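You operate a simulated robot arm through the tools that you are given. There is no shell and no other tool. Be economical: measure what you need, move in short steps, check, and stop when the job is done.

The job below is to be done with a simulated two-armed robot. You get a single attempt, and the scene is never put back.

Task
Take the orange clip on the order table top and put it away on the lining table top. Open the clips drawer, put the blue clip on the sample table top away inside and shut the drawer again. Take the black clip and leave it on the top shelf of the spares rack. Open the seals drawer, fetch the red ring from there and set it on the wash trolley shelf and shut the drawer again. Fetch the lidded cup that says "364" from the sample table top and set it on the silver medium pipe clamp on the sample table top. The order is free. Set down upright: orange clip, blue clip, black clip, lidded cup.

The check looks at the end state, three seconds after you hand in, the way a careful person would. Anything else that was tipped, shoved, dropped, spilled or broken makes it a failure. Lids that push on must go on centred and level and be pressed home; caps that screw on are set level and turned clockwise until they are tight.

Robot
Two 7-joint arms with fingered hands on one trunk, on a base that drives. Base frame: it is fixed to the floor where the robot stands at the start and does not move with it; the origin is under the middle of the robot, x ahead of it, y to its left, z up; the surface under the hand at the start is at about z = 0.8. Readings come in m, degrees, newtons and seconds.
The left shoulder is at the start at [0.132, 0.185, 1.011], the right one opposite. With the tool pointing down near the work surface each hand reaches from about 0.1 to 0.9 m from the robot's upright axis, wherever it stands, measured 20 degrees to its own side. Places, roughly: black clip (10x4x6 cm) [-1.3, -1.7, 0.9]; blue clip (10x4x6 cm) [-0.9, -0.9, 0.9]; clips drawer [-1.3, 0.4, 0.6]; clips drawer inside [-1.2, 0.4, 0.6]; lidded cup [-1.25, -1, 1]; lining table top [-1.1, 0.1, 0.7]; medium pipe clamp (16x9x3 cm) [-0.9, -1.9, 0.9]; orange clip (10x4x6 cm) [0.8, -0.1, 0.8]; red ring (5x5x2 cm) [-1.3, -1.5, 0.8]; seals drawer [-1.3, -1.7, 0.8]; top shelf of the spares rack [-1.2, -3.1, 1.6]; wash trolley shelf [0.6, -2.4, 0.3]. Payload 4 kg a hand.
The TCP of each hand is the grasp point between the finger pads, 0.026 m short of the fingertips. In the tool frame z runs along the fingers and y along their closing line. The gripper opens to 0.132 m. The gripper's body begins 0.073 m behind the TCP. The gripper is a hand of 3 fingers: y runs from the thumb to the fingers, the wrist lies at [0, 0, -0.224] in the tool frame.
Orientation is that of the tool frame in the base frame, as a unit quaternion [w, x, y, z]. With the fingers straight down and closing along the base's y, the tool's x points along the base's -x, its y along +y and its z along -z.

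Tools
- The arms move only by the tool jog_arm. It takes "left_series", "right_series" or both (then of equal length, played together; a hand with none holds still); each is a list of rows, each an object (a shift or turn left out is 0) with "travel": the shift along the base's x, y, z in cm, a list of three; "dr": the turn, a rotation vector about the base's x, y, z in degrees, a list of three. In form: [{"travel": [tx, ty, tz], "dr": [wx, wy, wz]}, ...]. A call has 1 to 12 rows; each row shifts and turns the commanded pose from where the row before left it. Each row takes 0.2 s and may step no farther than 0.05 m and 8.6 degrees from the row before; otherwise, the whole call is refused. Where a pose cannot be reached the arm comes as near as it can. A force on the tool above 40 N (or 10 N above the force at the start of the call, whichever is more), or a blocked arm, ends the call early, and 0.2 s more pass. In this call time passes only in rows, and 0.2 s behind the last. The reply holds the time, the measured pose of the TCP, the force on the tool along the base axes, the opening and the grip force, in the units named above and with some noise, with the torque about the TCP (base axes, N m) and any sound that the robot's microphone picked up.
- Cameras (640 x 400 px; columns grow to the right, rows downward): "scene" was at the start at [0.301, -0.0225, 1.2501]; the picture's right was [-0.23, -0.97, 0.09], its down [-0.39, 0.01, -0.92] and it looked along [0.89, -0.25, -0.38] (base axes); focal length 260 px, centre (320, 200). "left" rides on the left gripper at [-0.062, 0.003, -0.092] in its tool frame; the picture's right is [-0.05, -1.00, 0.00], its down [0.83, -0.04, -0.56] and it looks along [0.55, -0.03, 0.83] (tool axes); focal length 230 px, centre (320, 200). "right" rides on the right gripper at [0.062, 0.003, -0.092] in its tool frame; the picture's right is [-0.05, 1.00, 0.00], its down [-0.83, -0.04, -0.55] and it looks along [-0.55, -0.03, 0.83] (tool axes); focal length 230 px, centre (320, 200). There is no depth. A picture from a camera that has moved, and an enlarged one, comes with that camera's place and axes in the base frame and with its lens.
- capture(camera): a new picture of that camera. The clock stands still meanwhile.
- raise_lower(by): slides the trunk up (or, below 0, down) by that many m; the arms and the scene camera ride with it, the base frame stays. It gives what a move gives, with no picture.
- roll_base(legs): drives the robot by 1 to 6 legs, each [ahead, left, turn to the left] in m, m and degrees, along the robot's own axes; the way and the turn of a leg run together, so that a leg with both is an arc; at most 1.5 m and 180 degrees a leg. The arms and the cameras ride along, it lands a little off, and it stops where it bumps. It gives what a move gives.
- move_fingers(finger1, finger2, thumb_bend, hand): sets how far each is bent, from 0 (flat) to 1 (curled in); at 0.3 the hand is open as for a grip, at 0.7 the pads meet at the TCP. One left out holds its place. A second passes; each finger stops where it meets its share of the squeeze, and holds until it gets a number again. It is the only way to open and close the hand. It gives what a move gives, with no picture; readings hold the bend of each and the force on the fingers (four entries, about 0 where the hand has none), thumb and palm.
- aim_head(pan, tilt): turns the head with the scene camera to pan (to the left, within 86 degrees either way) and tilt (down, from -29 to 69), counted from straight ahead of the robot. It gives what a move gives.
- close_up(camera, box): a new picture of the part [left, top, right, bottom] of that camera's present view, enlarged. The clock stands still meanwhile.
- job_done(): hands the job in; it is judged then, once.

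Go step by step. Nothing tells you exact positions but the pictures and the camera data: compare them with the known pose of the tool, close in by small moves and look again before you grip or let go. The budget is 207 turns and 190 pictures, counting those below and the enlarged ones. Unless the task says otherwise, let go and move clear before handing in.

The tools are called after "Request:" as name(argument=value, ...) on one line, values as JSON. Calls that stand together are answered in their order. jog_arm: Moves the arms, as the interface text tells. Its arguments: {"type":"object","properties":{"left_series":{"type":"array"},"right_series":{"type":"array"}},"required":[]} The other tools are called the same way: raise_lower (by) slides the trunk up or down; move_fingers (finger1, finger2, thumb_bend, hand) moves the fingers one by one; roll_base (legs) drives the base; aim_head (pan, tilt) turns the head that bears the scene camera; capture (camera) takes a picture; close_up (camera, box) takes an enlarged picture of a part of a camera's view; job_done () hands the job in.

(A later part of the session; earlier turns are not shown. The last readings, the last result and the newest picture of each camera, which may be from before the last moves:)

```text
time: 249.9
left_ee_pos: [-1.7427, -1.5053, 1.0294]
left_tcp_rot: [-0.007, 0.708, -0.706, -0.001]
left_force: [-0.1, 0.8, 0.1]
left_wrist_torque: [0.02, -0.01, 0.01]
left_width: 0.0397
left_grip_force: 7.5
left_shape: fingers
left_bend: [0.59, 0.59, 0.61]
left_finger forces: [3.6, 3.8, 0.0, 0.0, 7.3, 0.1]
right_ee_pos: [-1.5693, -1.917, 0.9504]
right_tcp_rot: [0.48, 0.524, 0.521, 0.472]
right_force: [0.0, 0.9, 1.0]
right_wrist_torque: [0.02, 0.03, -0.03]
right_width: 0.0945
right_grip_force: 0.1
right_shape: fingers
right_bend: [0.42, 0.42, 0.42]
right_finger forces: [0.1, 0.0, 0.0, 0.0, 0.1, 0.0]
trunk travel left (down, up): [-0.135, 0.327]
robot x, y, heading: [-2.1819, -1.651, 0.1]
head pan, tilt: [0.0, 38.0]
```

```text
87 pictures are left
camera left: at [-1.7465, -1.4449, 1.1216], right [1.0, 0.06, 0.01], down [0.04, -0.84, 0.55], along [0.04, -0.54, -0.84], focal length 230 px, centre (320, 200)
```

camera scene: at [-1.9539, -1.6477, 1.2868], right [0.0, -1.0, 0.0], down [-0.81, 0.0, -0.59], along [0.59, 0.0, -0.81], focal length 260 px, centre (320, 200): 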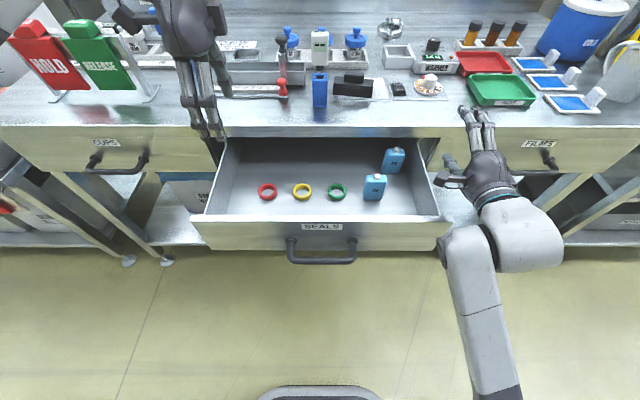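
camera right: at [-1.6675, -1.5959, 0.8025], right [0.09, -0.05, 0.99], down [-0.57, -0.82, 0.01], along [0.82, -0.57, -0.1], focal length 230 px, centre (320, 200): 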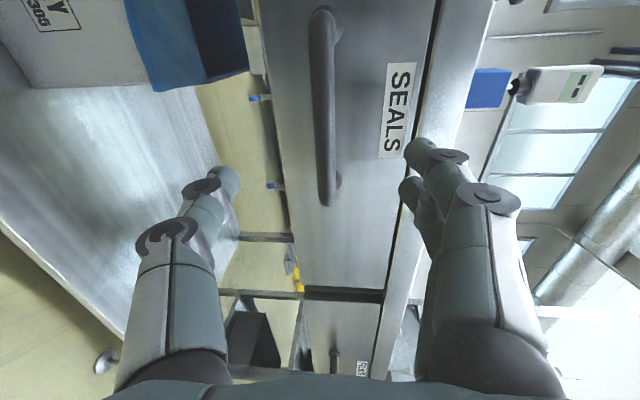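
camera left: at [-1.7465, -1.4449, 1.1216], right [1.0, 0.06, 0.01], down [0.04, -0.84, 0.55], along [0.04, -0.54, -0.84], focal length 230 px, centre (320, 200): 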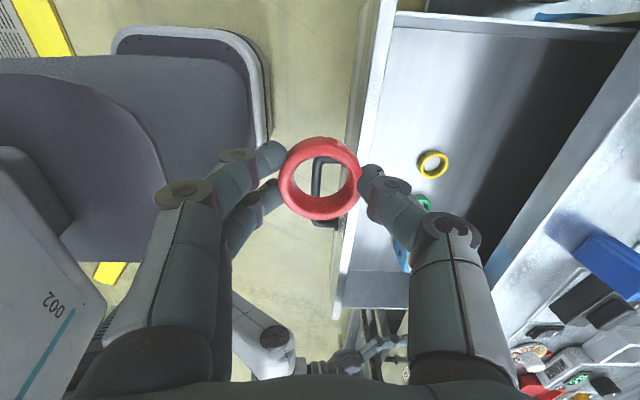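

Ring secured. Back off and bring the right fist in front of the drawer face to push it shut.

Request:
roll_base(legs=[[-0.27, 0, 0]])

Request:
move_fingers(hand="right", finger1=0.75, finger2=0.75, thumb_bend=0.75)

Request:
jog_arm(right_series=[{"travel": [0, 3, -3]}, {"travel": [0, 3, -3]}, {"travel": [0, 3, -3]}, {"travel": [0, 3, -3]}, {"travel": [0, 2, -2]}])

Request:
roll_base(legs=[[0.28, 0, 0]])

Request:
capture(camera="scene")

```text
time: 251.8
left_ee_pos: [-2.0154, -1.508, 1.0294]
left_tcp_rot: [-0.007, 0.707, -0.707, -0.001]
left_force: [0.5, 0.2, -0.3]
left_wrist_torque: [0.03, -0.02, 0.0]
left_width: 0.0398
left_grip_force: 6.8
left_shape: fingers
left_bend: [0.59, 0.59, 0.61]
left_finger forces: [3.5, 3.9, 0.0, 0.0, 7.4, 0.0]
right_ee_pos: [-1.8435, -1.9192, 0.9491]
right_tcp_rot: [0.48, 0.524, 0.521, 0.472]
right_force: [0.5, 0.4, -0.8]
right_wrist_torque: [0.0, 0.04, 0.02]
right_width: 0.0941
right_grip_force: 0.0
right_shape: fingers
right_bend: [0.42, 0.42, 0.42]
right_finger forces: [0.0, 0.1, 0.1, 0.1, 0.1, 0.1]
trunk travel left (down, up): [-0.135, 0.327]
robot x, y, heading: [-2.4542, -1.6504, -0.2]
head pan, tilt: [0.0, 38.0]
```

```text
time: 252.8
left_ee_pos: [-2.0137, -1.5071, 1.0292]
left_tcp_rot: [0.007, -0.707, 0.707, 0.001]
left_force: [0.9, -0.4, -0.8]
left_wrist_torque: [-0.02, 0.01, -0.02]
left_width: 0.04
left_grip_force: 7.1
left_shape: fingers
left_bend: [0.59, 0.59, 0.61]
left_finger forces: [3.6, 3.8, 0.0, 0.0, 7.4, 0.1]
right_ee_pos: [-1.8427, -1.9189, 0.9495]
right_tcp_rot: [0.48, 0.525, 0.521, 0.472]
right_force: [0.8, 0.1, -0.8]
right_wrist_torque: [0.02, 0.0, -0.02]
right_width: 0.0
right_grip_force: 0.0
right_shape: fingers
right_bend: [0.74, 0.74, 0.73]
right_finger forces: [0.1, 0.1, 0.1, 0.0, 0.0, 0.0]
trunk travel left (down, up): [-0.135, 0.327]
robot x, y, heading: [-2.4548, -1.6473, -0.2]
head pan, tilt: [0.0, 38.0]
```

```text
time: 253.9
left_ee_pos: [-2.0138, -1.5071, 1.0285]
left_tcp_rot: [0.007, -0.707, 0.707, 0.0]
left_force: [-0.3, -0.5, -0.8]
left_wrist_torque: [0.03, -0.01, 0.0]
left_width: 0.0399
left_grip_force: 7.1
left_shape: fingers
left_bend: [0.59, 0.59, 0.61]
left_finger forces: [3.5, 3.8, 0.0, 0.0, 7.3, 0.1]
right_ee_pos: [-1.8482, -1.8154, 0.8137]
right_tcp_rot: [0.519, 0.451, 0.58, 0.436]
right_force: [-0.4, -0.8, 0.1]
right_wrist_torque: [0.02, 0.0, -0.01]
right_width: 0.0
right_grip_force: 0.1
right_shape: fingers
right_bend: [0.74, 0.74, 0.73]
right_finger forces: [0.1, 0.0, 0.0, 0.0, 0.0, 0.0]
trunk travel left (down, up): [-0.135, 0.327]
robot x, y, heading: [-2.4547, -1.6489, -0.2]
head pan, tilt: [0.0, 38.0]
stopped in row 5 (right hand): the arm was blocked; the commanded pose is now the measured one
```

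```text
time: 255.9
left_ee_pos: [-1.7349, -1.5074, 1.0297]
left_tcp_rot: [-0.006, 0.707, -0.707, -0.002]
left_force: [0.4, -0.3, 0.3]
left_wrist_torque: [0.0, 0.04, -0.02]
left_width: 0.0401
left_grip_force: 7.9
left_shape: fingers
left_bend: [0.59, 0.59, 0.61]
left_finger forces: [3.5, 3.8, 0.1, 0.1, 7.4, 0.1]
right_ee_pos: [-1.5688, -1.8153, 0.8143]
right_tcp_rot: [0.519, 0.45, 0.58, 0.437]
right_force: [0.3, 0.1, -0.7]
right_wrist_torque: [0.03, 0.01, 0.0]
right_width: 0.0002
right_grip_force: 0.0
right_shape: fingers
right_bend: [0.74, 0.74, 0.74]
right_finger forces: [0.0, 0.0, 0.1, 0.1, 0.1, 0.1]
trunk travel left (down, up): [-0.135, 0.327]
robot x, y, heading: [-2.1759, -1.6474, -0.2]
head pan, tilt: [0.0, 38.0]
```

```text
86 pictures are left
camera scene: at [-1.9486, -1.6484, 1.2869], right [0.0, -1.0, 0.0], down [-0.81, 0.0, -0.59], along [0.59, 0.0, -0.81], focal length 260 px, centre (320, 200)
```

scene: 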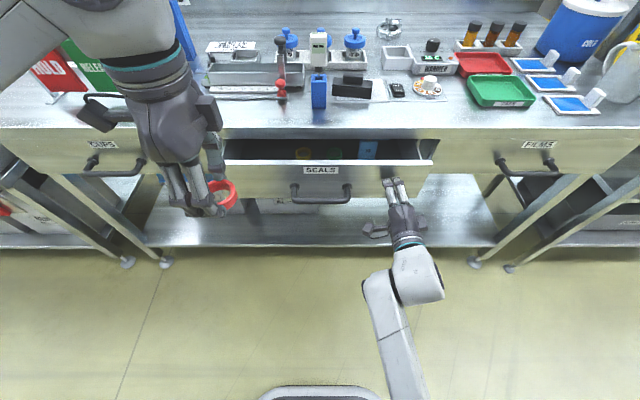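

The drawer is closing under the fist. Push the rest with the arm until it stops.

Request:
jog_arm(right_series=[{"travel": [1.5, 0, 0]}, {"travel": [1.5, 0, 0]}, {"travel": [1.5, 0, 0]}, {"travel": [1.2, 0, 0]}, {"travel": [1, 0, 0]}, {"travel": [0.8, 0, 0]}, {"travel": [0.7, 0, 0]}, {"travel": [0.7, 0, 0]}, {"travel": [0.7, 0, 0]}])

Request:
close_up(camera="scene", box=[200, 110, 460, 240])

```text
time: 257.9
left_ee_pos: [-1.7353, -1.5086, 1.0281]
left_tcp_rot: [-0.007, 0.707, -0.707, -0.001]
left_force: [0.1, -0.8, -0.4]
left_wrist_torque: [0.02, 0.02, 0.0]
left_width: 0.0394
left_grip_force: 7.2
left_shape: fingers
left_bend: [0.59, 0.59, 0.61]
left_finger forces: [3.6, 3.8, 0.1, 0.0, 7.5, 0.0]
right_ee_pos: [-1.4783, -1.8263, 0.7986]
right_tcp_rot: [0.524, 0.441, 0.597, 0.419]
right_force: [-0.1, -0.6, -0.1]
right_wrist_torque: [-0.02, 0.01, 0.01]
right_width: 0.0
right_grip_force: 0.0
right_shape: fingers
right_bend: [0.74, 0.74, 0.74]
right_finger forces: [0.0, 0.0, 0.1, 0.1, 0.0, 0.0]
trunk travel left (down, up): [-0.135, 0.327]
robot x, y, heading: [-2.175, -1.65, -0.1]
head pan, tilt: [0.0, 38.0]
```

```text
2.46 times, centred on (330, 175) of scene
camera zoom: at [-1.9492, -1.6484, 1.287], right [0.0, -1.0, 0.0], down [-0.8, 0.0, -0.59], along [0.59, 0.0, -0.8], focal length 641 px, centre (295, 262)
```

zoom: 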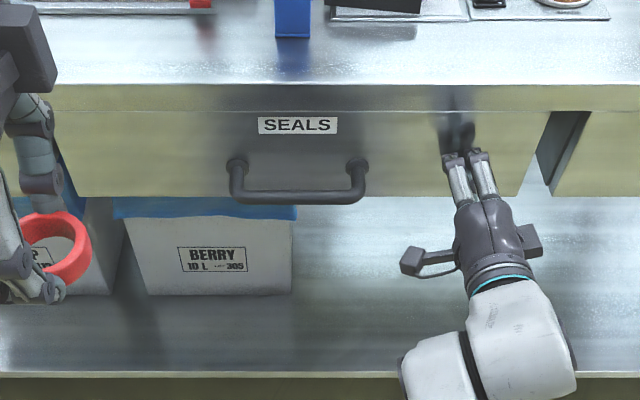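

It looks flush; push another centimetre to confirm the stop.

Request:
jog_arm(right_series=[{"travel": [0.6, 0, 0]}, {"travel": [0.6, 0, 0]}, {"travel": [0.6, 0, 0]}])

Request:
close_up(camera="scene", box=[100, 110, 580, 240])

```text
time: 258.5
left_ee_pos: [-1.7392, -1.5065, 1.0308]
left_tcp_rot: [-0.007, 0.707, -0.707, 0.001]
left_force: [-0.8, 0.4, 0.7]
left_wrist_torque: [0.02, 0.02, -0.02]
left_width: 0.04
left_grip_force: 7.6
left_shape: fingers
left_bend: [0.59, 0.59, 0.61]
left_finger forces: [3.5, 3.8, 0.1, 0.0, 7.4, 0.0]
right_ee_pos: [-1.4754, -1.8281, 0.7923]
right_tcp_rot: [0.524, 0.439, 0.6, 0.415]
right_force: [-27.7, 4.8, 3.6]
right_wrist_torque: [-0.03, -0.03, -0.11]
right_width: 0.0001
right_grip_force: 21.1
right_shape: fingers
right_bend: [0.74, 0.75, 0.77]
right_finger forces: [0.0, 12.3, 0.1, 0.0, 30.6, 0.1]
trunk travel left (down, up): [-0.135, 0.327]
robot x, y, heading: [-2.1749, -1.6475, 0.1]
head pan, tilt: [0.0, 38.0]
stopped in row 3 (right hand): the force on the tool passed its limit at 46 N (the readings are from after the stop); the commanded pose is now the measured one
```

```text
1.33 times, centred on (340, 175) of scene
camera zoom: at [-1.954, -1.6478, 1.2878], right [0.0, -1.0, 0.0], down [-0.8, 0.0, -0.6], along [0.6, 0.0, -0.8], focal length 347 px, centre (293, 233)
```

zoom: 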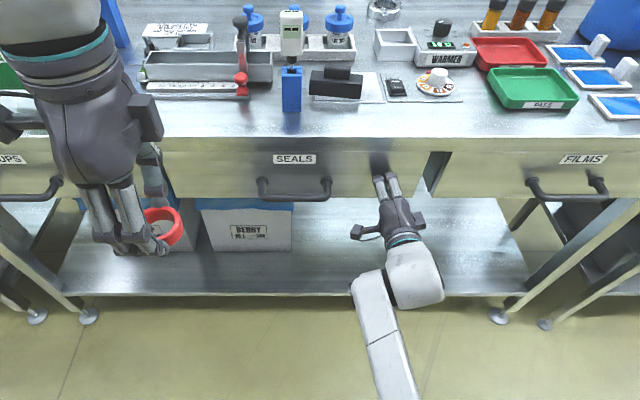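

The SEALS drawer is firmly shut. Now withdraw the right hand, raise it, and turn it tool-down (closing along x) for the black clip.

Request:
jog_arm(right_series=[{"travel": [-4, 0, 0]}, {"travel": [-4, 0, 1]}, {"travel": [-3, 0, 4]}, {"travel": [0, 0, 5]}, {"travel": [0, 0, 5]}, {"travel": [0, 0, 5]}, {"travel": [0, 0, 5]}, {"travel": [0, 0, 5], "dr": [0, 8.4, 0]}, {"travel": [0, 0, 3], "dr": [0, 8.4, 0]}, {"dr": [0, 8.4, 0]}, {"dr": [0, 8.4, 0]}, {"dr": [0, 8.4, 0]}], left_series=[{"travel": [-3, 0, 3]}, {"travel": [-3, 0, 3]}, {"travel": [-3, 0, 3]}, {"travel": [-3, 0, 3]}, {"travel": [0, 0, 3]}, {"travel": [0, 0, 0]}, {"travel": [0, 0, 0]}, {"travel": [0, 0, 0]}, {"travel": [0, 0, 0]}, {"travel": [0, 0, 0]}, {"travel": [0, 0, 0]}, {"travel": [0, 0, 0]}])

Request:
jog_arm(right_series=[{"dr": [0, 8.4, 0]}, {"dr": [0, 8.4, 0]}, {"dr": [0, 8.4, 0]}, {"dr": [0, 8.4, 0]}, {"dr": [0, 8.4, 0]}, {"dr": [0, 0, -6.8]}, {"dr": [0, 0, -6.8]}, {"dr": [0, 0, -6.8]}, {"dr": [0, 0, -6.8]}])

Request:
move_fingers(hand="right", finger1=0.42, finger2=0.42, thumb_bend=0.42)

Request:
capture(camera="right")

```text
time: 261.1
left_ee_pos: [-1.8576, -1.5053, 1.1789]
left_tcp_rot: [0.007, -0.707, 0.707, 0.002]
left_force: [-0.1, -1.0, 0.0]
left_wrist_torque: [-0.02, 0.03, 0.0]
left_width: 0.0396
left_grip_force: 7.4
left_shape: fingers
left_bend: [0.59, 0.59, 0.61]
left_finger forces: [3.4, 3.6, 0.0, 0.1, 7.3, 0.0]
right_ee_pos: [-1.5102, -1.8237, 1.0575]
right_tcp_rot: [0.276, 0.561, 0.746, 0.23]
right_force: [0.5, -0.5, -0.6]
right_wrist_torque: [0.01, -0.02, 0.02]
right_width: 0.0
right_grip_force: 0.0
right_shape: fingers
right_bend: [0.74, 0.74, 0.74]
right_finger forces: [0.1, 0.0, 0.1, 0.0, 0.0, 0.0]
right hand out of reach, approached as far as the arm can: row 11, 12
trunk travel left (down, up): [-0.135, 0.327]
robot x, y, heading: [-2.1734, -1.6485, -0.1]
head pan, tilt: [0.0, 38.0]
```

```text
time: 263.1
left_ee_pos: [-1.857, -1.5061, 1.1787]
left_tcp_rot: [0.006, -0.707, 0.707, 0.001]
left_force: [0.8, -0.6, -0.3]
left_wrist_torque: [0.03, 0.0, 0.01]
left_width: 0.0397
left_grip_force: 7.1
left_shape: fingers
left_bend: [0.59, 0.59, 0.61]
left_finger forces: [3.5, 3.7, 0.0, 0.0, 7.3, 0.0]
right_ee_pos: [-1.4028, -1.826, 1.0004]
right_tcp_rot: [-0.009, 0.776, 0.631, 0.016]
right_force: [0.7, -0.1, -0.5]
right_wrist_torque: [-0.02, -0.01, -0.03]
right_width: 0.0001
right_grip_force: 0.1
right_shape: fingers
right_bend: [0.74, 0.74, 0.74]
right_finger forces: [0.0, 0.0, 0.1, 0.0, 0.0, 0.0]
right hand out of reach, approached as far as the arm can: row 1, 2, 3, 4
trunk travel left (down, up): [-0.135, 0.327]
robot x, y, heading: [-2.1738, -1.6475, 0.1]
head pan, tilt: [0.0, 38.0]
```

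```text
time: 264.1
left_ee_pos: [-1.8564, -1.5063, 1.1793]
left_tcp_rot: [-0.008, 0.707, -0.707, 0.0]
left_force: [-0.4, 0.1, 0.5]
left_wrist_torque: [0.01, -0.04, 0.01]
left_width: 0.0397
left_grip_force: 7.4
left_shape: fingers
left_bend: [0.59, 0.59, 0.61]
left_finger forces: [3.5, 3.7, 0.0, 0.0, 7.3, 0.0]
right_ee_pos: [-1.4031, -1.8269, 0.9998]
right_tcp_rot: [-0.008, 0.775, 0.631, 0.016]
right_force: [0.1, -0.4, -0.8]
right_wrist_torque: [-0.01, 0.03, -0.02]
right_width: 0.0946
right_grip_force: 0.0
right_shape: fingers
right_bend: [0.42, 0.42, 0.42]
right_finger forces: [0.0, 0.1, 0.0, 0.0, 0.0, 0.1]
trunk travel left (down, up): [-0.135, 0.327]
robot x, y, heading: [-2.1744, -1.6463, -0.1]
head pan, tilt: [0.0, 38.0]
```

```text
83 pictures are left
camera right: at [-1.3899, -1.7718, 1.0956], right [0.97, -0.25, 0.0], down [-0.22, -0.82, 0.52], along [-0.13, -0.51, -0.85], focal length 230 px, centre (320, 200)
```

right: 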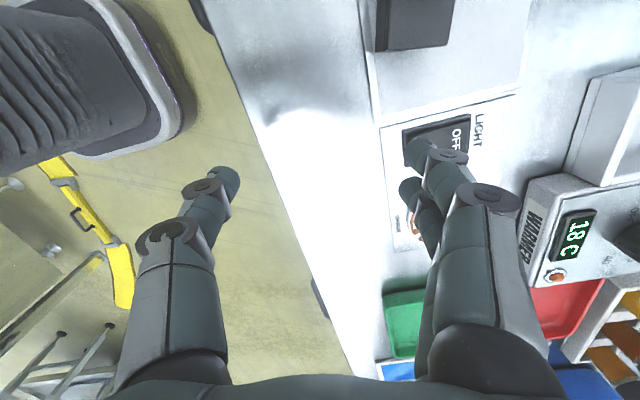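

The black clip centre is confirmed at [-1.327, -1.732], 11.6° yaw, matching the hand. A thermometer stands close by, so I'll lift, retract, then bring the base closer.

Request:
jog_arm(right_series=[{"travel": [-2, 0, 4]}, {"travel": [-2, 0, 4]}, {"travel": [-3, -2, 3]}, {"travel": [-4, -2.5, 0]}, {"travel": [-4, -2.5, 0]}, {"travel": [0, -2, 0]}])

Request:
roll_base(legs=[[0.19, 0.2, 0]])

Request:
capture(camera="right")

Request:
capture(camera="scene")

```text
time: 265.5
left_ee_pos: [-1.8583, -1.5064, 1.1788]
left_tcp_rot: [-0.008, 0.707, -0.707, -0.001]
left_force: [-1.0, -1.2, -0.8]
left_wrist_torque: [-0.01, 0.01, 0.04]
left_width: 0.0398
left_grip_force: 7.6
left_shape: fingers
left_bend: [0.59, 0.59, 0.61]
left_finger forces: [3.5, 3.8, 0.1, 0.1, 7.3, 0.1]
right_ee_pos: [-1.4309, -1.8762, 1.118]
right_tcp_rot: [-0.01, 0.773, 0.634, 0.016]
right_force: [-0.2, 0.3, -0.1]
right_wrist_torque: [0.03, 0.0, -0.01]
right_width: 0.0942
right_grip_force: 0.1
right_shape: fingers
right_bend: [0.42, 0.42, 0.42]
right_finger forces: [0.1, 0.0, 0.1, 0.0, 0.0, 0.1]
right hand out of reach, approached as far as the arm can: row 1, 2, 3, 4, 5
trunk travel left (down, up): [-0.135, 0.327]
robot x, y, heading: [-2.1732, -1.6497, -0.0]
head pan, tilt: [0.0, 38.0]
```

```text
time: 267.4
left_ee_pos: [-1.6665, -1.3071, 1.1793]
left_tcp_rot: [0.007, -0.706, 0.708, 0.0]
left_force: [0.1, -0.1, 0.5]
left_wrist_torque: [0.02, -0.01, 0.04]
left_width: 0.0397
left_grip_force: 7.6
left_shape: fingers
left_bend: [0.59, 0.59, 0.61]
left_finger forces: [3.5, 3.7, 0.0, 0.0, 7.2, 0.1]
right_ee_pos: [-1.2399, -1.6803, 1.1167]
right_tcp_rot: [-0.01, 0.777, 0.63, 0.016]
right_force: [-0.4, 0.6, 0.7]
right_wrist_torque: [-0.01, 0.02, -0.03]
right_width: 0.0941
right_grip_force: 0.1
right_shape: fingers
right_bend: [0.42, 0.42, 0.42]
right_finger forces: [0.0, 0.0, 0.1, 0.1, 0.0, 0.0]
trunk travel left (down, up): [-0.135, 0.327]
robot x, y, heading: [-1.9837, -1.4471, 0.0]
head pan, tilt: [0.0, 38.0]
```

```text
82 pictures are left
camera right: at [-1.2256, -1.625, 1.2129], right [0.97, -0.26, 0.0], down [-0.22, -0.82, 0.52], along [-0.13, -0.51, -0.85], focal length 230 px, centre (320, 200)
```

right: 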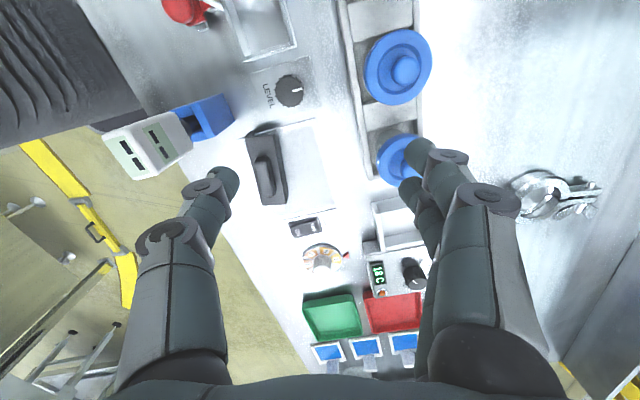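

```text
81 pictures are left
camera scene: at [-1.7581, -1.4484, 1.2871], right [0.0, -1.0, 0.0], down [-0.8, 0.0, -0.59], along [0.59, 0.0, -0.8], focal length 260 px, centre (320, 200)
```

scene: 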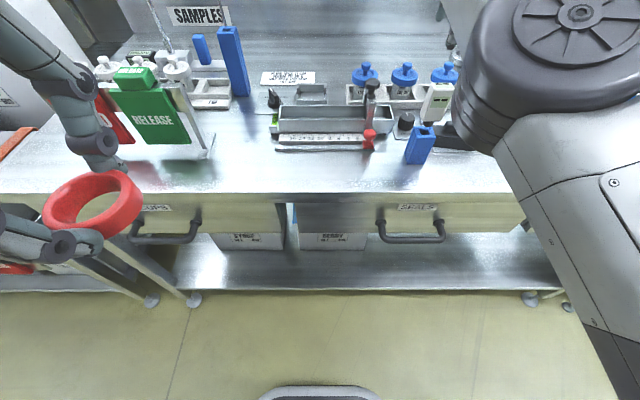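

Clear overhead view. Move over the clip (slightly toward its -y end to clear the thermometer).

Request:
jog_arm(right_series=[{"travel": [0, -3.1, 0]}, {"travel": [0, -3.1, 0]}, {"travel": [-3, 0, 0]}, {"travel": [-3, 0, 0]}, {"travel": [-2.8, 0, 0]}, {"travel": [0, 0, -3]}])

Request:
capture(camera="right")

```text
time: 268.8
left_ee_pos: [-1.6632, -1.3081, 1.1782]
left_tcp_rot: [0.007, -0.706, 0.708, 0.002]
left_force: [0.6, -0.1, -0.8]
left_wrist_torque: [-0.03, 0.03, 0.03]
left_width: 0.0399
left_grip_force: 7.4
left_shape: fingers
left_bend: [0.59, 0.59, 0.61]
left_finger forces: [3.5, 3.7, 0.0, 0.0, 7.3, 0.0]
right_ee_pos: [-1.267, -1.7701, 1.074]
right_tcp_rot: [-0.011, 0.775, 0.631, 0.016]
right_force: [0.1, -0.5, 0.5]
right_wrist_torque: [0.03, 0.05, -0.01]
right_width: 0.0943
right_grip_force: 0.1
right_shape: fingers
right_bend: [0.42, 0.42, 0.42]
right_finger forces: [0.1, 0.1, 0.0, 0.1, 0.0, 0.0]
right hand out of reach, approached as far as the arm can: row 3, 4, 5, 6
trunk travel left (down, up): [-0.135, 0.327]
robot x, y, heading: [-1.98, -1.4506, 0.0]
head pan, tilt: [0.0, 38.0]
```

```text
80 pictures are left
camera right: at [-1.253, -1.7156, 1.1696], right [0.97, -0.25, 0.0], down [-0.22, -0.82, 0.52], along [-0.13, -0.51, -0.85], focal length 230 px, centre (320, 200)
```

right: 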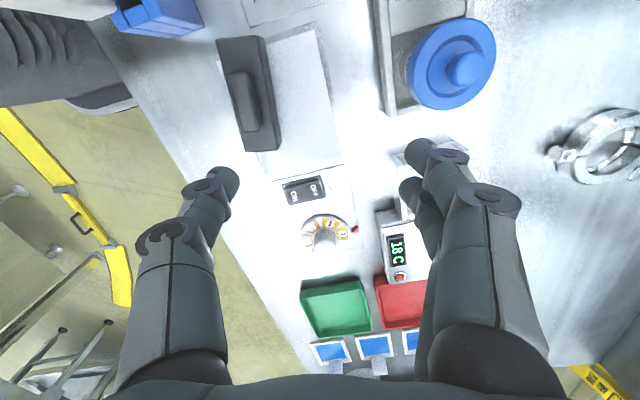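

The arm can't retract in this posture, so use the base for the last few centimetres.

Request:
roll_base(legs=[[-0.062, 0.03, 0]])

Request:
jog_arm(right_series=[{"travel": [0, 0, -2]}, {"travel": [0, 0, -2]}])

Request:
capture(camera="right")

```text
time: 269.8
left_ee_pos: [-1.7275, -1.2761, 1.1795]
left_tcp_rot: [0.008, -0.707, 0.708, 0.0]
left_force: [-0.1, -0.8, -0.3]
left_wrist_torque: [-0.03, -0.02, 0.03]
left_width: 0.0399
left_grip_force: 7.6
left_shape: fingers
left_bend: [0.59, 0.59, 0.61]
left_finger forces: [3.5, 3.7, 0.1, 0.1, 7.3, 0.0]
right_ee_pos: [-1.3295, -1.7422, 1.0756]
right_tcp_rot: [-0.009, 0.776, 0.631, 0.016]
right_force: [0.1, 0.3, 1.1]
right_wrist_torque: [-0.05, 0.0, 0.04]
right_width: 0.0943
right_grip_force: 0.1
right_shape: fingers
right_bend: [0.42, 0.42, 0.42]
right_finger forces: [0.0, 0.0, 0.1, 0.1, 0.0, 0.0]
trunk travel left (down, up): [-0.135, 0.327]
robot x, y, heading: [-2.0419, -1.4149, -0.1]
head pan, tilt: [0.0, 38.0]
```

```text
time: 270.4
left_ee_pos: [-1.7287, -1.2764, 1.1789]
left_tcp_rot: [0.006, -0.707, 0.708, 0.0]
left_force: [-0.4, 0.0, -0.1]
left_wrist_torque: [-0.01, -0.02, 0.04]
left_width: 0.0399
left_grip_force: 7.0
left_shape: fingers
left_bend: [0.59, 0.59, 0.61]
left_finger forces: [3.5, 3.7, 0.1, 0.1, 7.4, 0.1]
right_ee_pos: [-1.33, -1.7445, 1.0367]
right_tcp_rot: [-0.009, 0.777, 0.629, 0.016]
right_force: [-0.4, 0.0, 0.5]
right_wrist_torque: [-0.03, -0.04, 0.02]
right_width: 0.0946
right_grip_force: 0.0
right_shape: fingers
right_bend: [0.42, 0.42, 0.42]
right_finger forces: [0.0, 0.0, 0.1, 0.1, 0.0, 0.1]
trunk travel left (down, up): [-0.135, 0.327]
robot x, y, heading: [-2.0433, -1.4211, -0.0]
head pan, tilt: [0.0, 38.0]
```

```text
79 pictures are left
camera right: at [-1.3162, -1.6884, 1.1322], right [0.97, -0.26, 0.0], down [-0.22, -0.82, 0.52], along [-0.13, -0.51, -0.85], focal length 230 px, centre (320, 200)
```

right: 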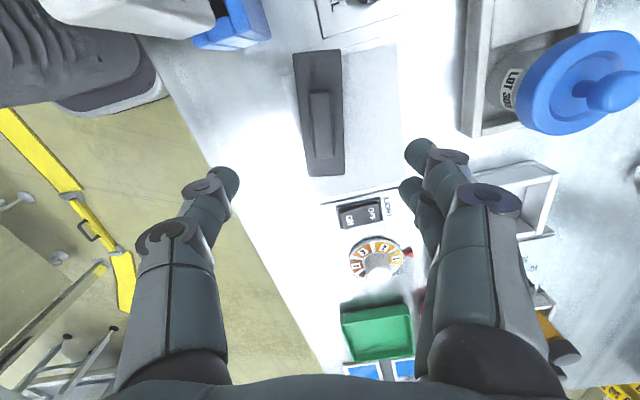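

Aligned. Descend to 0.95.

Request:
jog_arm(right_series=[{"travel": [0.4, 0.3, -3]}, {"travel": [0, 0, -3]}, {"travel": [0, 0, -2.6]}])

Request:
capture(camera="right")

```text
time: 271.2
left_ee_pos: [-1.7269, -1.277, 1.1798]
left_tcp_rot: [0.007, -0.707, 0.708, 0.002]
left_force: [-0.7, -0.5, 0.0]
left_wrist_torque: [0.03, 0.0, 0.01]
left_width: 0.0397
left_grip_force: 7.3
left_shape: fingers
left_bend: [0.59, 0.59, 0.61]
left_finger forces: [3.5, 3.6, 0.0, 0.0, 7.3, 0.0]
right_ee_pos: [-1.3265, -1.7393, 0.9483]
right_tcp_rot: [-0.009, 0.776, 0.63, 0.017]
right_force: [0.4, -0.1, -0.1]
right_wrist_torque: [0.01, 0.02, -0.01]
right_width: 0.0945
right_grip_force: 0.1
right_shape: fingers
right_bend: [0.42, 0.42, 0.42]
right_finger forces: [0.0, 0.0, 0.1, 0.0, 0.1, 0.1]
trunk travel left (down, up): [-0.135, 0.327]
robot x, y, heading: [-2.0414, -1.4166, 0.1]
head pan, tilt: [0.0, 38.0]
```

```text
78 pictures are left
camera right: at [-1.3124, -1.6847, 1.0445], right [0.97, -0.26, 0.0], down [-0.22, -0.82, 0.52], along [-0.13, -0.51, -0.85], focal length 230 px, centre (320, 200)
```

right: 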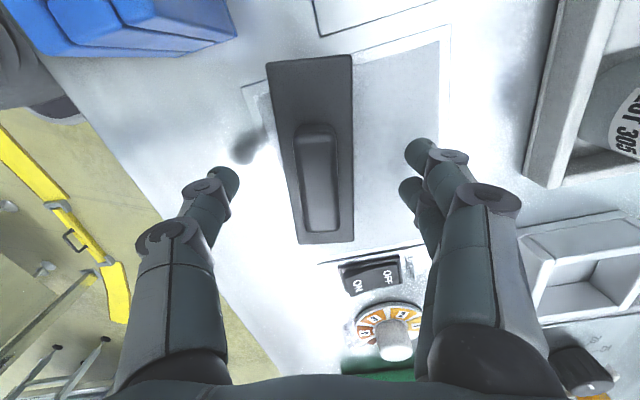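

Request:
jog_arm(right_series=[{"travel": [0, 0, -0.4]}])

Request:
move_fingers(hand="right", finger1=0.67, finger2=0.67, thumb_bend=0.67)

Request:
raise_lower(by=0.1)

Request:
capture(camera="right")

```text
time: 271.6
left_ee_pos: [-1.727, -1.278, 1.18]
left_tcp_rot: [0.007, -0.707, 0.707, 0.002]
left_force: [0.1, -0.7, 0.0]
left_wrist_torque: [0.01, 0.01, 0.02]
left_width: 0.0398
left_grip_force: 7.4
left_shape: fingers
left_bend: [0.59, 0.59, 0.61]
left_finger forces: [3.5, 3.7, 0.0, 0.1, 7.3, 0.1]
right_ee_pos: [-1.3273, -1.7402, 0.9448]
right_tcp_rot: [-0.009, 0.776, 0.63, 0.015]
right_force: [0.1, -0.1, -0.3]
right_wrist_torque: [0.02, 0.0, -0.01]
right_width: 0.0945
right_grip_force: 0.0
right_shape: fingers
right_bend: [0.42, 0.42, 0.42]
right_finger forces: [0.0, 0.0, 0.1, 0.0, 0.1, 0.0]
trunk travel left (down, up): [-0.135, 0.327]
robot x, y, heading: [-2.0447, -1.4178, -0.2]
head pan, tilt: [0.0, 38.0]
```

```text
time: 272.6
left_ee_pos: [-1.7272, -1.2783, 1.1782]
left_tcp_rot: [0.007, -0.707, 0.707, 0.001]
left_force: [0.0, -0.4, 0.5]
left_wrist_torque: [0.0, -0.02, 0.01]
left_width: 0.0398
left_grip_force: 7.8
left_shape: fingers
left_bend: [0.59, 0.59, 0.61]
left_finger forces: [3.4, 3.6, 0.0, 0.0, 7.4, 0.1]
right_ee_pos: [-1.3266, -1.7387, 0.9455]
right_tcp_rot: [-0.009, 0.776, 0.63, 0.016]
right_force: [0.5, 0.2, -0.2]
right_wrist_torque: [0.0, 0.01, 0.02]
right_width: 0.0346
right_grip_force: 9.3
right_shape: fingers
right_bend: [0.61, 0.61, 0.63]
right_finger forces: [4.7, 4.7, 0.0, 0.0, 9.4, 0.1]
trunk travel left (down, up): [-0.135, 0.327]
robot x, y, heading: [-2.0418, -1.4193, -0.2]
head pan, tilt: [0.0, 38.0]
```

```text
time: 274.0
left_ee_pos: [-1.7258, -1.2772, 1.2795]
left_tcp_rot: [0.007, -0.706, 0.708, 0.002]
left_force: [1.4, 0.6, 0.2]
left_wrist_torque: [-0.03, 0.0, 0.02]
left_width: 0.0398
left_grip_force: 7.3
left_shape: fingers
left_bend: [0.59, 0.59, 0.61]
left_finger forces: [3.5, 3.6, 0.0, 0.0, 7.3, 0.1]
right_ee_pos: [-1.3259, -1.7393, 1.0429]
right_tcp_rot: [-0.01, 0.776, 0.63, 0.015]
right_force: [0.2, 0.5, -0.1]
right_wrist_torque: [-0.01, -0.01, -0.04]
right_width: 0.0342
right_grip_force: 9.2
right_shape: fingers
right_bend: [0.61, 0.61, 0.63]
right_finger forces: [4.5, 4.8, 0.0, 0.0, 9.2, 0.0]
trunk travel left (down, up): [-0.235, 0.227]
robot x, y, heading: [-2.0419, -1.4174, -0.2]
head pan, tilt: [0.0, 38.0]
```

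```text
77 pictures are left
camera right: at [-1.3112, -1.6844, 1.1396], right [0.97, -0.26, 0.0], down [-0.22, -0.82, 0.52], along [-0.13, -0.51, -0.85], focal length 230 px, centre (320, 200)
```

right: 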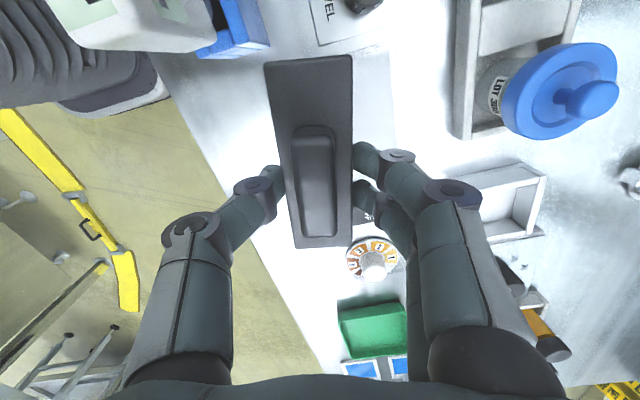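

Black clip secured. Raise more and check the cup labels from this side while here.

Request:
raise_lower(by=0.2)

Request:
aim_head(pan=25, tilt=35)

Request:
capture(camera="scene")

```text
time: 276.1
left_ee_pos: [-1.7272, -1.2766, 1.4784]
left_tcp_rot: [0.007, -0.707, 0.707, 0.001]
left_force: [-0.2, 0.4, -0.2]
left_wrist_torque: [0.0, 0.0, 0.02]
left_width: 0.0397
left_grip_force: 7.2
left_shape: fingers
left_bend: [0.59, 0.59, 0.61]
left_finger forces: [3.5, 3.8, 0.0, 0.0, 7.2, 0.1]
right_ee_pos: [-1.3258, -1.7391, 1.2445]
right_tcp_rot: [-0.01, 0.776, 0.63, 0.017]
right_force: [0.7, 0.2, -0.4]
right_wrist_torque: [0.01, 0.02, 0.02]
right_width: 0.0344
right_grip_force: 9.9
right_shape: fingers
right_bend: [0.61, 0.61, 0.63]
right_finger forces: [4.6, 4.8, 0.1, 0.1, 9.3, 0.0]
trunk travel left (down, up): [-0.435, 0.027]
robot x, y, heading: [-2.0441, -1.4167, -0.4]
head pan, tilt: [0.0, 38.0]
```

```text
time: 277.0
left_ee_pos: [-1.7272, -1.277, 1.4786]
left_tcp_rot: [0.007, -0.707, 0.708, 0.001]
left_force: [-0.2, 0.2, -0.3]
left_wrist_torque: [-0.02, -0.02, 0.03]
left_width: 0.0396
left_grip_force: 7.3
left_shape: fingers
left_bend: [0.59, 0.59, 0.61]
left_finger forces: [3.5, 3.6, 0.1, 0.1, 7.3, 0.0]
right_ee_pos: [-1.3252, -1.7396, 1.2465]
right_tcp_rot: [-0.01, 0.776, 0.63, 0.017]
right_force: [0.0, -1.0, 0.0]
right_wrist_torque: [0.01, -0.02, -0.01]
right_width: 0.0345
right_grip_force: 9.1
right_shape: fingers
right_bend: [0.61, 0.61, 0.63]
right_finger forces: [4.5, 4.8, 0.0, 0.0, 9.3, 0.0]
trunk travel left (down, up): [-0.435, 0.027]
robot x, y, heading: [-2.0469, -1.4186, -0.0]
head pan, tilt: [25.0, 35.0]
```

```text
76 pictures are left
camera scene: at [-1.9715, -1.3813, 1.6408], right [0.42, -0.91, 0.0], down [-0.52, -0.24, -0.82], along [0.74, 0.34, -0.58], focal length 260 px, centre (320, 200)
```

scene: 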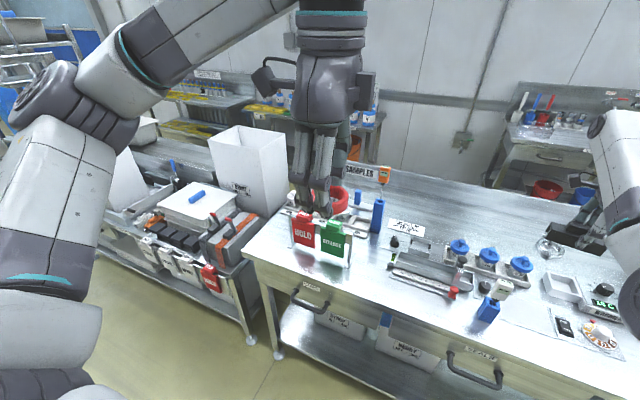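

Request:
close_up(camera="scene", box=[430, 220, 560, 300])

Request:
jog_arm(left_series=[{"travel": [-3, 4, 0]}, {"travel": [-3, 4, 0]}, {"travel": [0, 4, 0]}, {"travel": [0, 4, 0]}, {"travel": [0, 4, 0]}])

Request:
close_up(camera="scene", box=[270, 160, 410, 260])

```text
4.92 times, centred on (495, 260) of scene
camera zoom: at [-1.9715, -1.3813, 1.6408], right [0.42, -0.91, 0.0], down [-0.52, -0.24, -0.82], along [0.74, 0.34, -0.58], focal length 1282 px, centre (-542, -95)
```

zoom: 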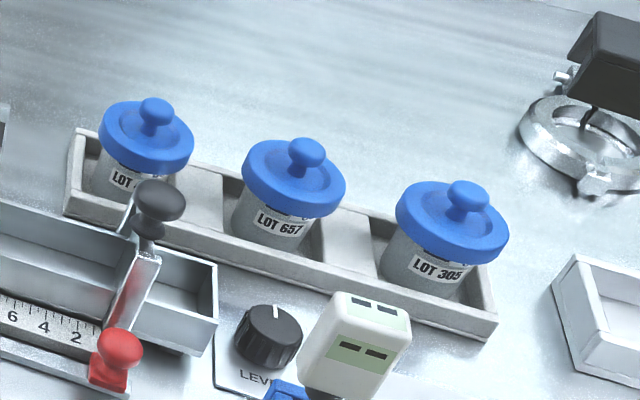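

```text
time: 278.2
left_ee_pos: [-1.7746, -1.0905, 1.4718]
left_tcp_rot: [0.006, -0.706, 0.708, 0.0]
left_force: [0.0, -0.4, 0.1]
left_wrist_torque: [0.03, -0.03, -0.01]
left_width: 0.0397
left_grip_force: 7.2
left_shape: fingers
left_bend: [0.59, 0.59, 0.61]
left_finger forces: [3.4, 3.7, 0.1, 0.0, 7.3, 0.0]
left hand out of reach, approached as far as the arm can: row 5
right_ee_pos: [-1.3268, -1.7377, 1.2464]
right_tcp_rot: [-0.009, 0.776, 0.631, 0.016]
right_force: [0.9, 0.2, 0.3]
right_wrist_torque: [0.01, 0.01, -0.02]
right_width: 0.0343
right_grip_force: 9.0
right_shape: fingers
right_bend: [0.61, 0.61, 0.63]
right_finger forces: [4.4, 4.8, 0.0, 0.0, 9.3, 0.1]
trunk travel left (down, up): [-0.435, 0.027]
robot x, y, heading: [-2.0433, -1.4229, -0.2]
head pan, tilt: [25.0, 35.0]
```

```text
4.00 times, centred on (340, 210) of scene
camera zoom: at [-1.9729, -1.3795, 1.6408], right [0.42, -0.91, 0.0], down [-0.52, -0.24, -0.82], along [0.74, 0.34, -0.58], focal length 1042 px, centre (240, 160)
```

zoom: 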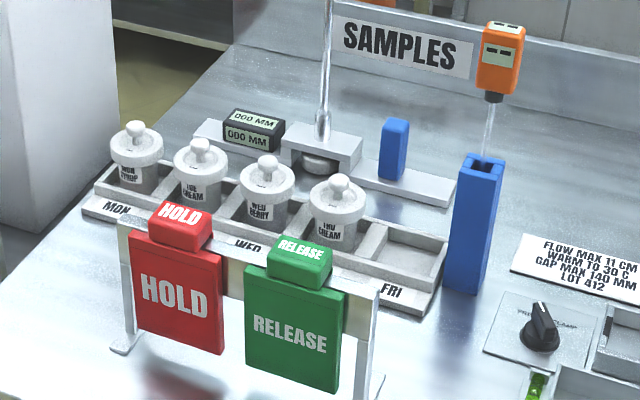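

The white cups carry day labels; one blue-lid cup's LOT label is hidden, to be checked from another angle. Now back off and go along to the spares rack.

Request:
roll_base(legs=[[-0.3, 0, 0], [0, -0.55, 0]])

Request:
aim_head(pan=0, tilt=25)

Request:
capture(camera="scene")

Request:
close_up(camera="scene", box=[160, 150, 320, 250])

Request:
aim_head(pan=-50, tilt=10)

Request:
capture(camera="scene")

```text
time: 283.1
left_ee_pos: [-2.0776, -1.6436, 1.4729]
left_tcp_rot: [0.007, -0.706, 0.708, 0.001]
left_force: [0.3, 0.1, 1.0]
left_wrist_torque: [0.01, 0.01, 0.04]
left_width: 0.0396
left_grip_force: 7.1
left_shape: fingers
left_bend: [0.59, 0.59, 0.61]
left_finger forces: [3.5, 3.7, 0.0, 0.1, 7.4, 0.0]
right_ee_pos: [-1.629, -2.2911, 1.2458]
right_tcp_rot: [-0.01, 0.776, 0.63, 0.016]
right_force: [-0.3, 0.2, -0.3]
right_wrist_torque: [-0.03, 0.0, 0.04]
right_width: 0.0343
right_grip_force: 9.4
right_shape: fingers
right_bend: [0.61, 0.61, 0.63]
right_finger forces: [4.5, 4.8, 0.0, 0.0, 9.3, 0.0]
trunk travel left (down, up): [-0.435, 0.027]
robot x, y, heading: [-2.3461, -1.9721, -0.2]
head pan, tilt: [25.0, 35.0]
```

```text
time: 283.9
left_ee_pos: [-2.078, -1.646, 1.4726]
left_tcp_rot: [0.007, -0.707, 0.707, 0.002]
left_force: [-0.1, -0.6, -0.5]
left_wrist_torque: [-0.04, -0.01, 0.03]
left_width: 0.0398
left_grip_force: 7.4
left_shape: fingers
left_bend: [0.59, 0.59, 0.61]
left_finger forces: [3.5, 3.7, 0.1, 0.0, 7.3, 0.1]
right_ee_pos: [-1.6288, -2.2927, 1.2446]
right_tcp_rot: [-0.011, 0.775, 0.631, 0.016]
right_force: [-0.5, 0.5, -0.6]
right_wrist_torque: [0.01, 0.01, 0.03]
right_width: 0.0344
right_grip_force: 9.2
right_shape: fingers
right_bend: [0.61, 0.61, 0.63]
right_finger forces: [4.5, 4.8, 0.0, 0.0, 9.3, 0.0]
trunk travel left (down, up): [-0.435, 0.027]
robot x, y, heading: [-2.3472, -1.9706, -0.2]
head pan, tilt: [0.0, 25.0]
```

```text
73 pictures are left
camera scene: at [-2.2623, -1.972, 1.6565], right [0.0, -1.0, 0.0], down [-0.43, 0.0, -0.91], along [0.91, 0.0, -0.43], focal length 260 px, centre (320, 200)
```

scene: 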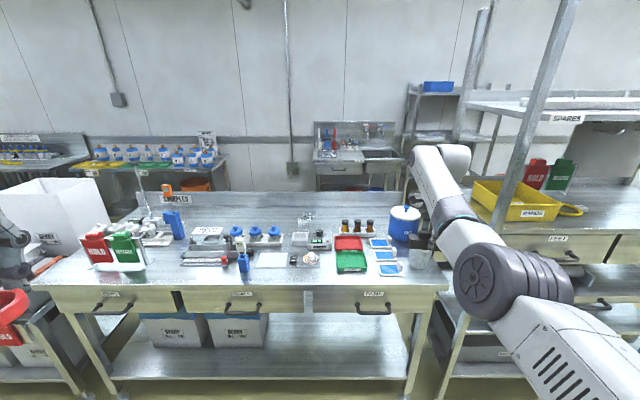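

```text
4.00 times, centred on (240, 200) of scene
camera zoom: at [-2.2623, -1.972, 1.6565], right [0.0, -1.0, 0.0], down [-0.43, 0.0, -0.91], along [0.91, 0.0, -0.43], focal length 1042 px, centre (640, 200)
```

zoom: 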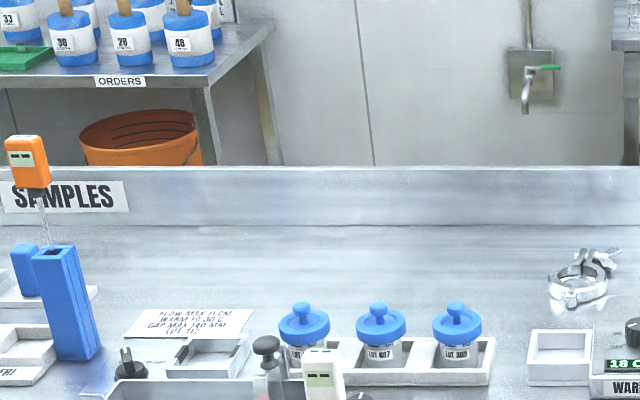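

```text
time: 285.1
left_ee_pos: [-2.0776, -1.6463, 1.4736]
left_tcp_rot: [0.007, -0.706, 0.708, 0.001]
left_force: [0.7, -0.5, -0.6]
left_wrist_torque: [0.0, -0.02, 0.01]
left_width: 0.0397
left_grip_force: 6.9
left_shape: fingers
left_bend: [0.59, 0.59, 0.61]
left_finger forces: [3.6, 3.8, 0.0, 0.0, 7.4, 0.0]
right_ee_pos: [-1.6296, -2.2919, 1.2444]
right_tcp_rot: [-0.01, 0.776, 0.63, 0.016]
right_force: [0.0, 0.3, 0.1]
right_wrist_torque: [0.0, 0.02, 0.01]
right_width: 0.0344
right_grip_force: 9.5
right_shape: fingers
right_bend: [0.61, 0.61, 0.63]
right_finger forces: [4.4, 4.9, 0.0, 0.1, 9.3, 0.1]
trunk travel left (down, up): [-0.435, 0.027]
robot x, y, heading: [-2.3489, -1.9704, 0.1]
head pan, tilt: [-50.0, 10.0]
```

```text
71 pictures are left
camera scene: at [-2.2947, -2.0426, 1.6809], right [-0.77, -0.64, 0.0], down [-0.11, 0.13, -0.98], along [0.63, -0.76, -0.18], focal length 260 px, centre (320, 200)
```

scene: 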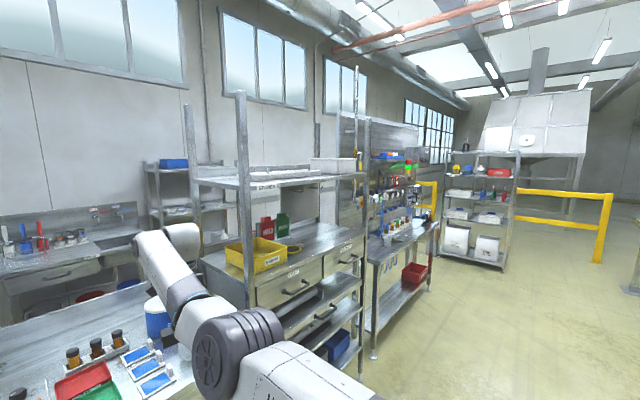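

The spares rack is the shelf frame just beyond. Move back a little and along to face it, then measure.

Request:
roll_base(legs=[[-0.2, 0, 0], [0, -0.75, 0]])

Request:
aim_head(pan=-10, tilt=10)

Request:
capture(camera="scene")

```text
time: 286.7
left_ee_pos: [-2.2483, -1.6446, 1.4723]
left_tcp_rot: [0.006, -0.704, 0.71, 0.002]
left_force: [0.6, 0.4, -0.5]
left_wrist_torque: [0.0, 0.04, 0.01]
left_width: 0.0393
left_grip_force: 6.9
left_shape: fingers
left_bend: [0.59, 0.59, 0.61]
left_finger forces: [3.5, 3.7, 0.0, 0.0, 7.4, 0.1]
right_ee_pos: [-1.8002, -2.2942, 1.2464]
right_tcp_rot: [-0.01, 0.778, 0.628, 0.016]
right_force: [0.8, 0.1, -0.5]
right_wrist_torque: [0.02, 0.05, 0.05]
right_width: 0.0343
right_grip_force: 8.8
right_shape: fingers
right_bend: [0.61, 0.61, 0.63]
right_finger forces: [4.6, 4.8, 0.1, 0.0, 9.3, 0.0]
trunk travel left (down, up): [-0.435, 0.027]
robot x, y, heading: [-2.5233, -1.9685, -0.4]
head pan, tilt: [-50.0, 10.0]
stopped in leg 1: the robot was blocked; the commanded pose is now the measured one
```

```text
time: 287.8
left_ee_pos: [-2.2518, -1.6449, 1.4734]
left_tcp_rot: [0.007, -0.704, 0.71, 0.001]
left_force: [0.5, -0.5, 0.0]
left_wrist_torque: [-0.01, -0.06, -0.01]
left_width: 0.0394
left_grip_force: 7.5
left_shape: fingers
left_bend: [0.59, 0.59, 0.61]
left_finger forces: [3.6, 3.7, 0.1, 0.0, 7.3, 0.0]
right_ee_pos: [-1.8024, -2.2939, 1.2468]
right_tcp_rot: [-0.01, 0.777, 0.629, 0.016]
right_force: [0.2, 0.3, -0.9]
right_wrist_torque: [0.03, 0.02, 0.01]
right_width: 0.0343
right_grip_force: 9.2
right_shape: fingers
right_bend: [0.61, 0.61, 0.63]
right_finger forces: [4.7, 4.8, 0.0, 0.0, 9.3, 0.0]
trunk travel left (down, up): [-0.435, 0.027]
robot x, y, heading: [-2.5196, -1.9675, -0.5]
head pan, tilt: [-10.0, 10.0]
```

```text
70 pictures are left
camera scene: at [-2.4313, -1.9865, 1.681], right [-0.18, -0.98, 0.0], down [-0.18, 0.03, -0.98], along [0.97, -0.18, -0.18], focal length 260 px, centre (320, 200)
```

scene: 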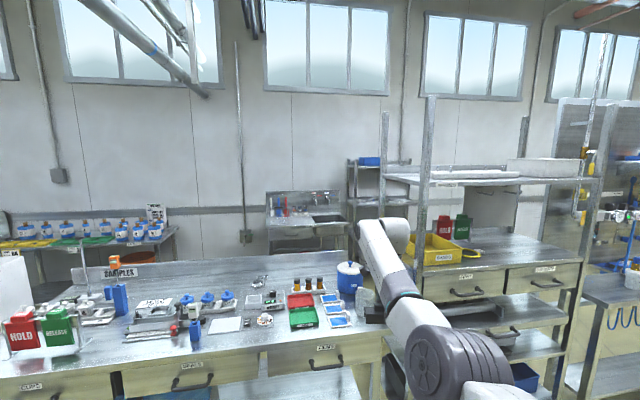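

I bumped lightly into something behind; move forward a bit. The rack's top shelf spans about y -2.55…-3.48 with the left half free. First turn the right hand to neutral yaw and retract, so it can be raised high.

Request:
roll_base(legs=[[0.06, 0, 0.5], [0, -0.75, 0]])

Request:
jog_arm(right_series=[{"travel": [-2, 0, 1], "dr": [0, 0, 7.7]}, {"travel": [-2, 0, 1], "dr": [0, 0, 7.7]}, {"travel": [-2, 0, 1], "dr": [0, 0, 7.7]}, {"travel": [-2, 0, 1], "dr": [0, 0, 7.7]}, {"travel": [-2, 0, 1], "dr": [0, 0, 7.7]}, {"travel": [-2, 0, 2], "dr": [0, 0, 7.7]}, {"travel": [-2, 0, 2], "dr": [0, 0, 7.7]}, {"travel": [-2, 0, 2], "dr": [0, 0, 7.7]}, {"travel": [-2, 0, 2], "dr": [0, 0, 7.7]}, {"travel": [-2, 0, 2], "dr": [0, 0, 7.7]}])

Request:
jog_arm(right_series=[{"travel": [0, 0, 4]}, {"travel": [0, 0, 4]}, {"travel": [0, 0, 4]}, {"travel": [0, 0, 4]}, {"travel": [0, 0, 4]}, {"travel": [0, 0, 4]}])

Request:
capture(camera="scene")

```text
time: 292.5
left_ee_pos: [-2.1954, -2.4124, 1.4723]
left_tcp_rot: [0.008, -0.706, 0.708, 0.0]
left_force: [0.2, 0.2, -0.8]
left_wrist_torque: [-0.01, -0.03, 0.01]
left_width: 0.0397
left_grip_force: 7.0
left_shape: fingers
left_bend: [0.59, 0.59, 0.61]
left_finger forces: [3.6, 3.8, 0.0, 0.0, 7.4, 0.1]
right_ee_pos: [-1.7458, -3.06, 1.2483]
right_tcp_rot: [-0.009, 0.776, 0.63, 0.017]
right_force: [-0.1, -0.2, -0.4]
right_wrist_torque: [-0.01, -0.02, 0.01]
right_width: 0.0346
right_grip_force: 9.3
right_shape: fingers
right_bend: [0.61, 0.61, 0.63]
right_finger forces: [4.5, 4.8, 0.0, 0.0, 9.3, 0.0]
trunk travel left (down, up): [-0.435, 0.027]
robot x, y, heading: [-2.4645, -2.7425, -0.4]
head pan, tilt: [-10.0, 10.0]
```

```text
time: 294.7
left_ee_pos: [-2.1972, -2.4143, 1.4733]
left_tcp_rot: [0.009, -0.705, 0.709, 0.0]
left_force: [0.6, -0.1, 0.0]
left_wrist_torque: [0.02, 0.02, 0.03]
left_width: 0.0398
left_grip_force: 7.6
left_shape: fingers
left_bend: [0.59, 0.59, 0.61]
left_finger forces: [3.5, 3.8, 0.0, 0.1, 7.4, 0.0]
right_ee_pos: [-1.8676, -3.1107, 1.3944]
right_tcp_rot: [-0.018, 0.215, 0.976, 0.009]
right_force: [0.3, 0.3, -0.9]
right_wrist_torque: [0.0, -0.03, -0.02]
right_width: 0.0344
right_grip_force: 9.4
right_shape: fingers
right_bend: [0.61, 0.61, 0.63]
right_finger forces: [4.6, 4.8, 0.0, 0.0, 9.3, 0.1]
right hand out of reach, approached as far as the arm can: row 5, 6, 7, 8, 9, 10
trunk travel left (down, up): [-0.435, 0.027]
robot x, y, heading: [-2.4629, -2.7388, -0.2]
head pan, tilt: [-10.0, 10.0]
```

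```text
time: 296.1
left_ee_pos: [-2.1967, -2.4104, 1.4727]
left_tcp_rot: [0.007, -0.706, 0.708, 0.0]
left_force: [-0.4, 1.1, -0.2]
left_wrist_torque: [0.01, 0.0, -0.02]
left_width: 0.0397
left_grip_force: 8.3
left_shape: fingers
left_bend: [0.59, 0.59, 0.61]
left_finger forces: [3.5, 3.8, 0.1, 0.0, 7.4, 0.1]
right_ee_pos: [-1.9031, -3.1016, 1.5974]
right_tcp_rot: [-0.016, 0.214, 0.977, 0.006]
right_force: [-0.5, 1.2, 0.0]
right_wrist_torque: [-0.02, 0.02, -0.01]
right_width: 0.0339
right_grip_force: 9.5
right_shape: fingers
right_bend: [0.61, 0.61, 0.63]
right_finger forces: [4.6, 4.8, 0.0, 0.1, 9.3, 0.0]
right hand out of reach, approached as far as the arm can: row 5, 6
trunk travel left (down, up): [-0.435, 0.027]
robot x, y, heading: [-2.4612, -2.7407, -0.3]
head pan, tilt: [-10.0, 10.0]
```

```text
69 pictures are left
camera scene: at [-2.3786, -2.7522, 1.6809], right [-0.18, -0.98, 0.0], down [-0.17, 0.03, -0.98], along [0.97, -0.18, -0.18], focal length 260 px, centre (320, 200)
```

scene: 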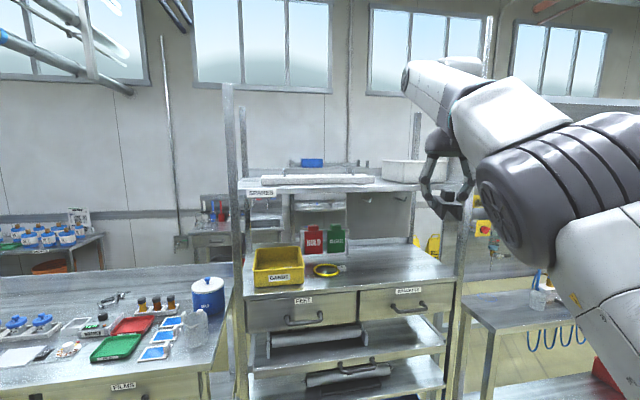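

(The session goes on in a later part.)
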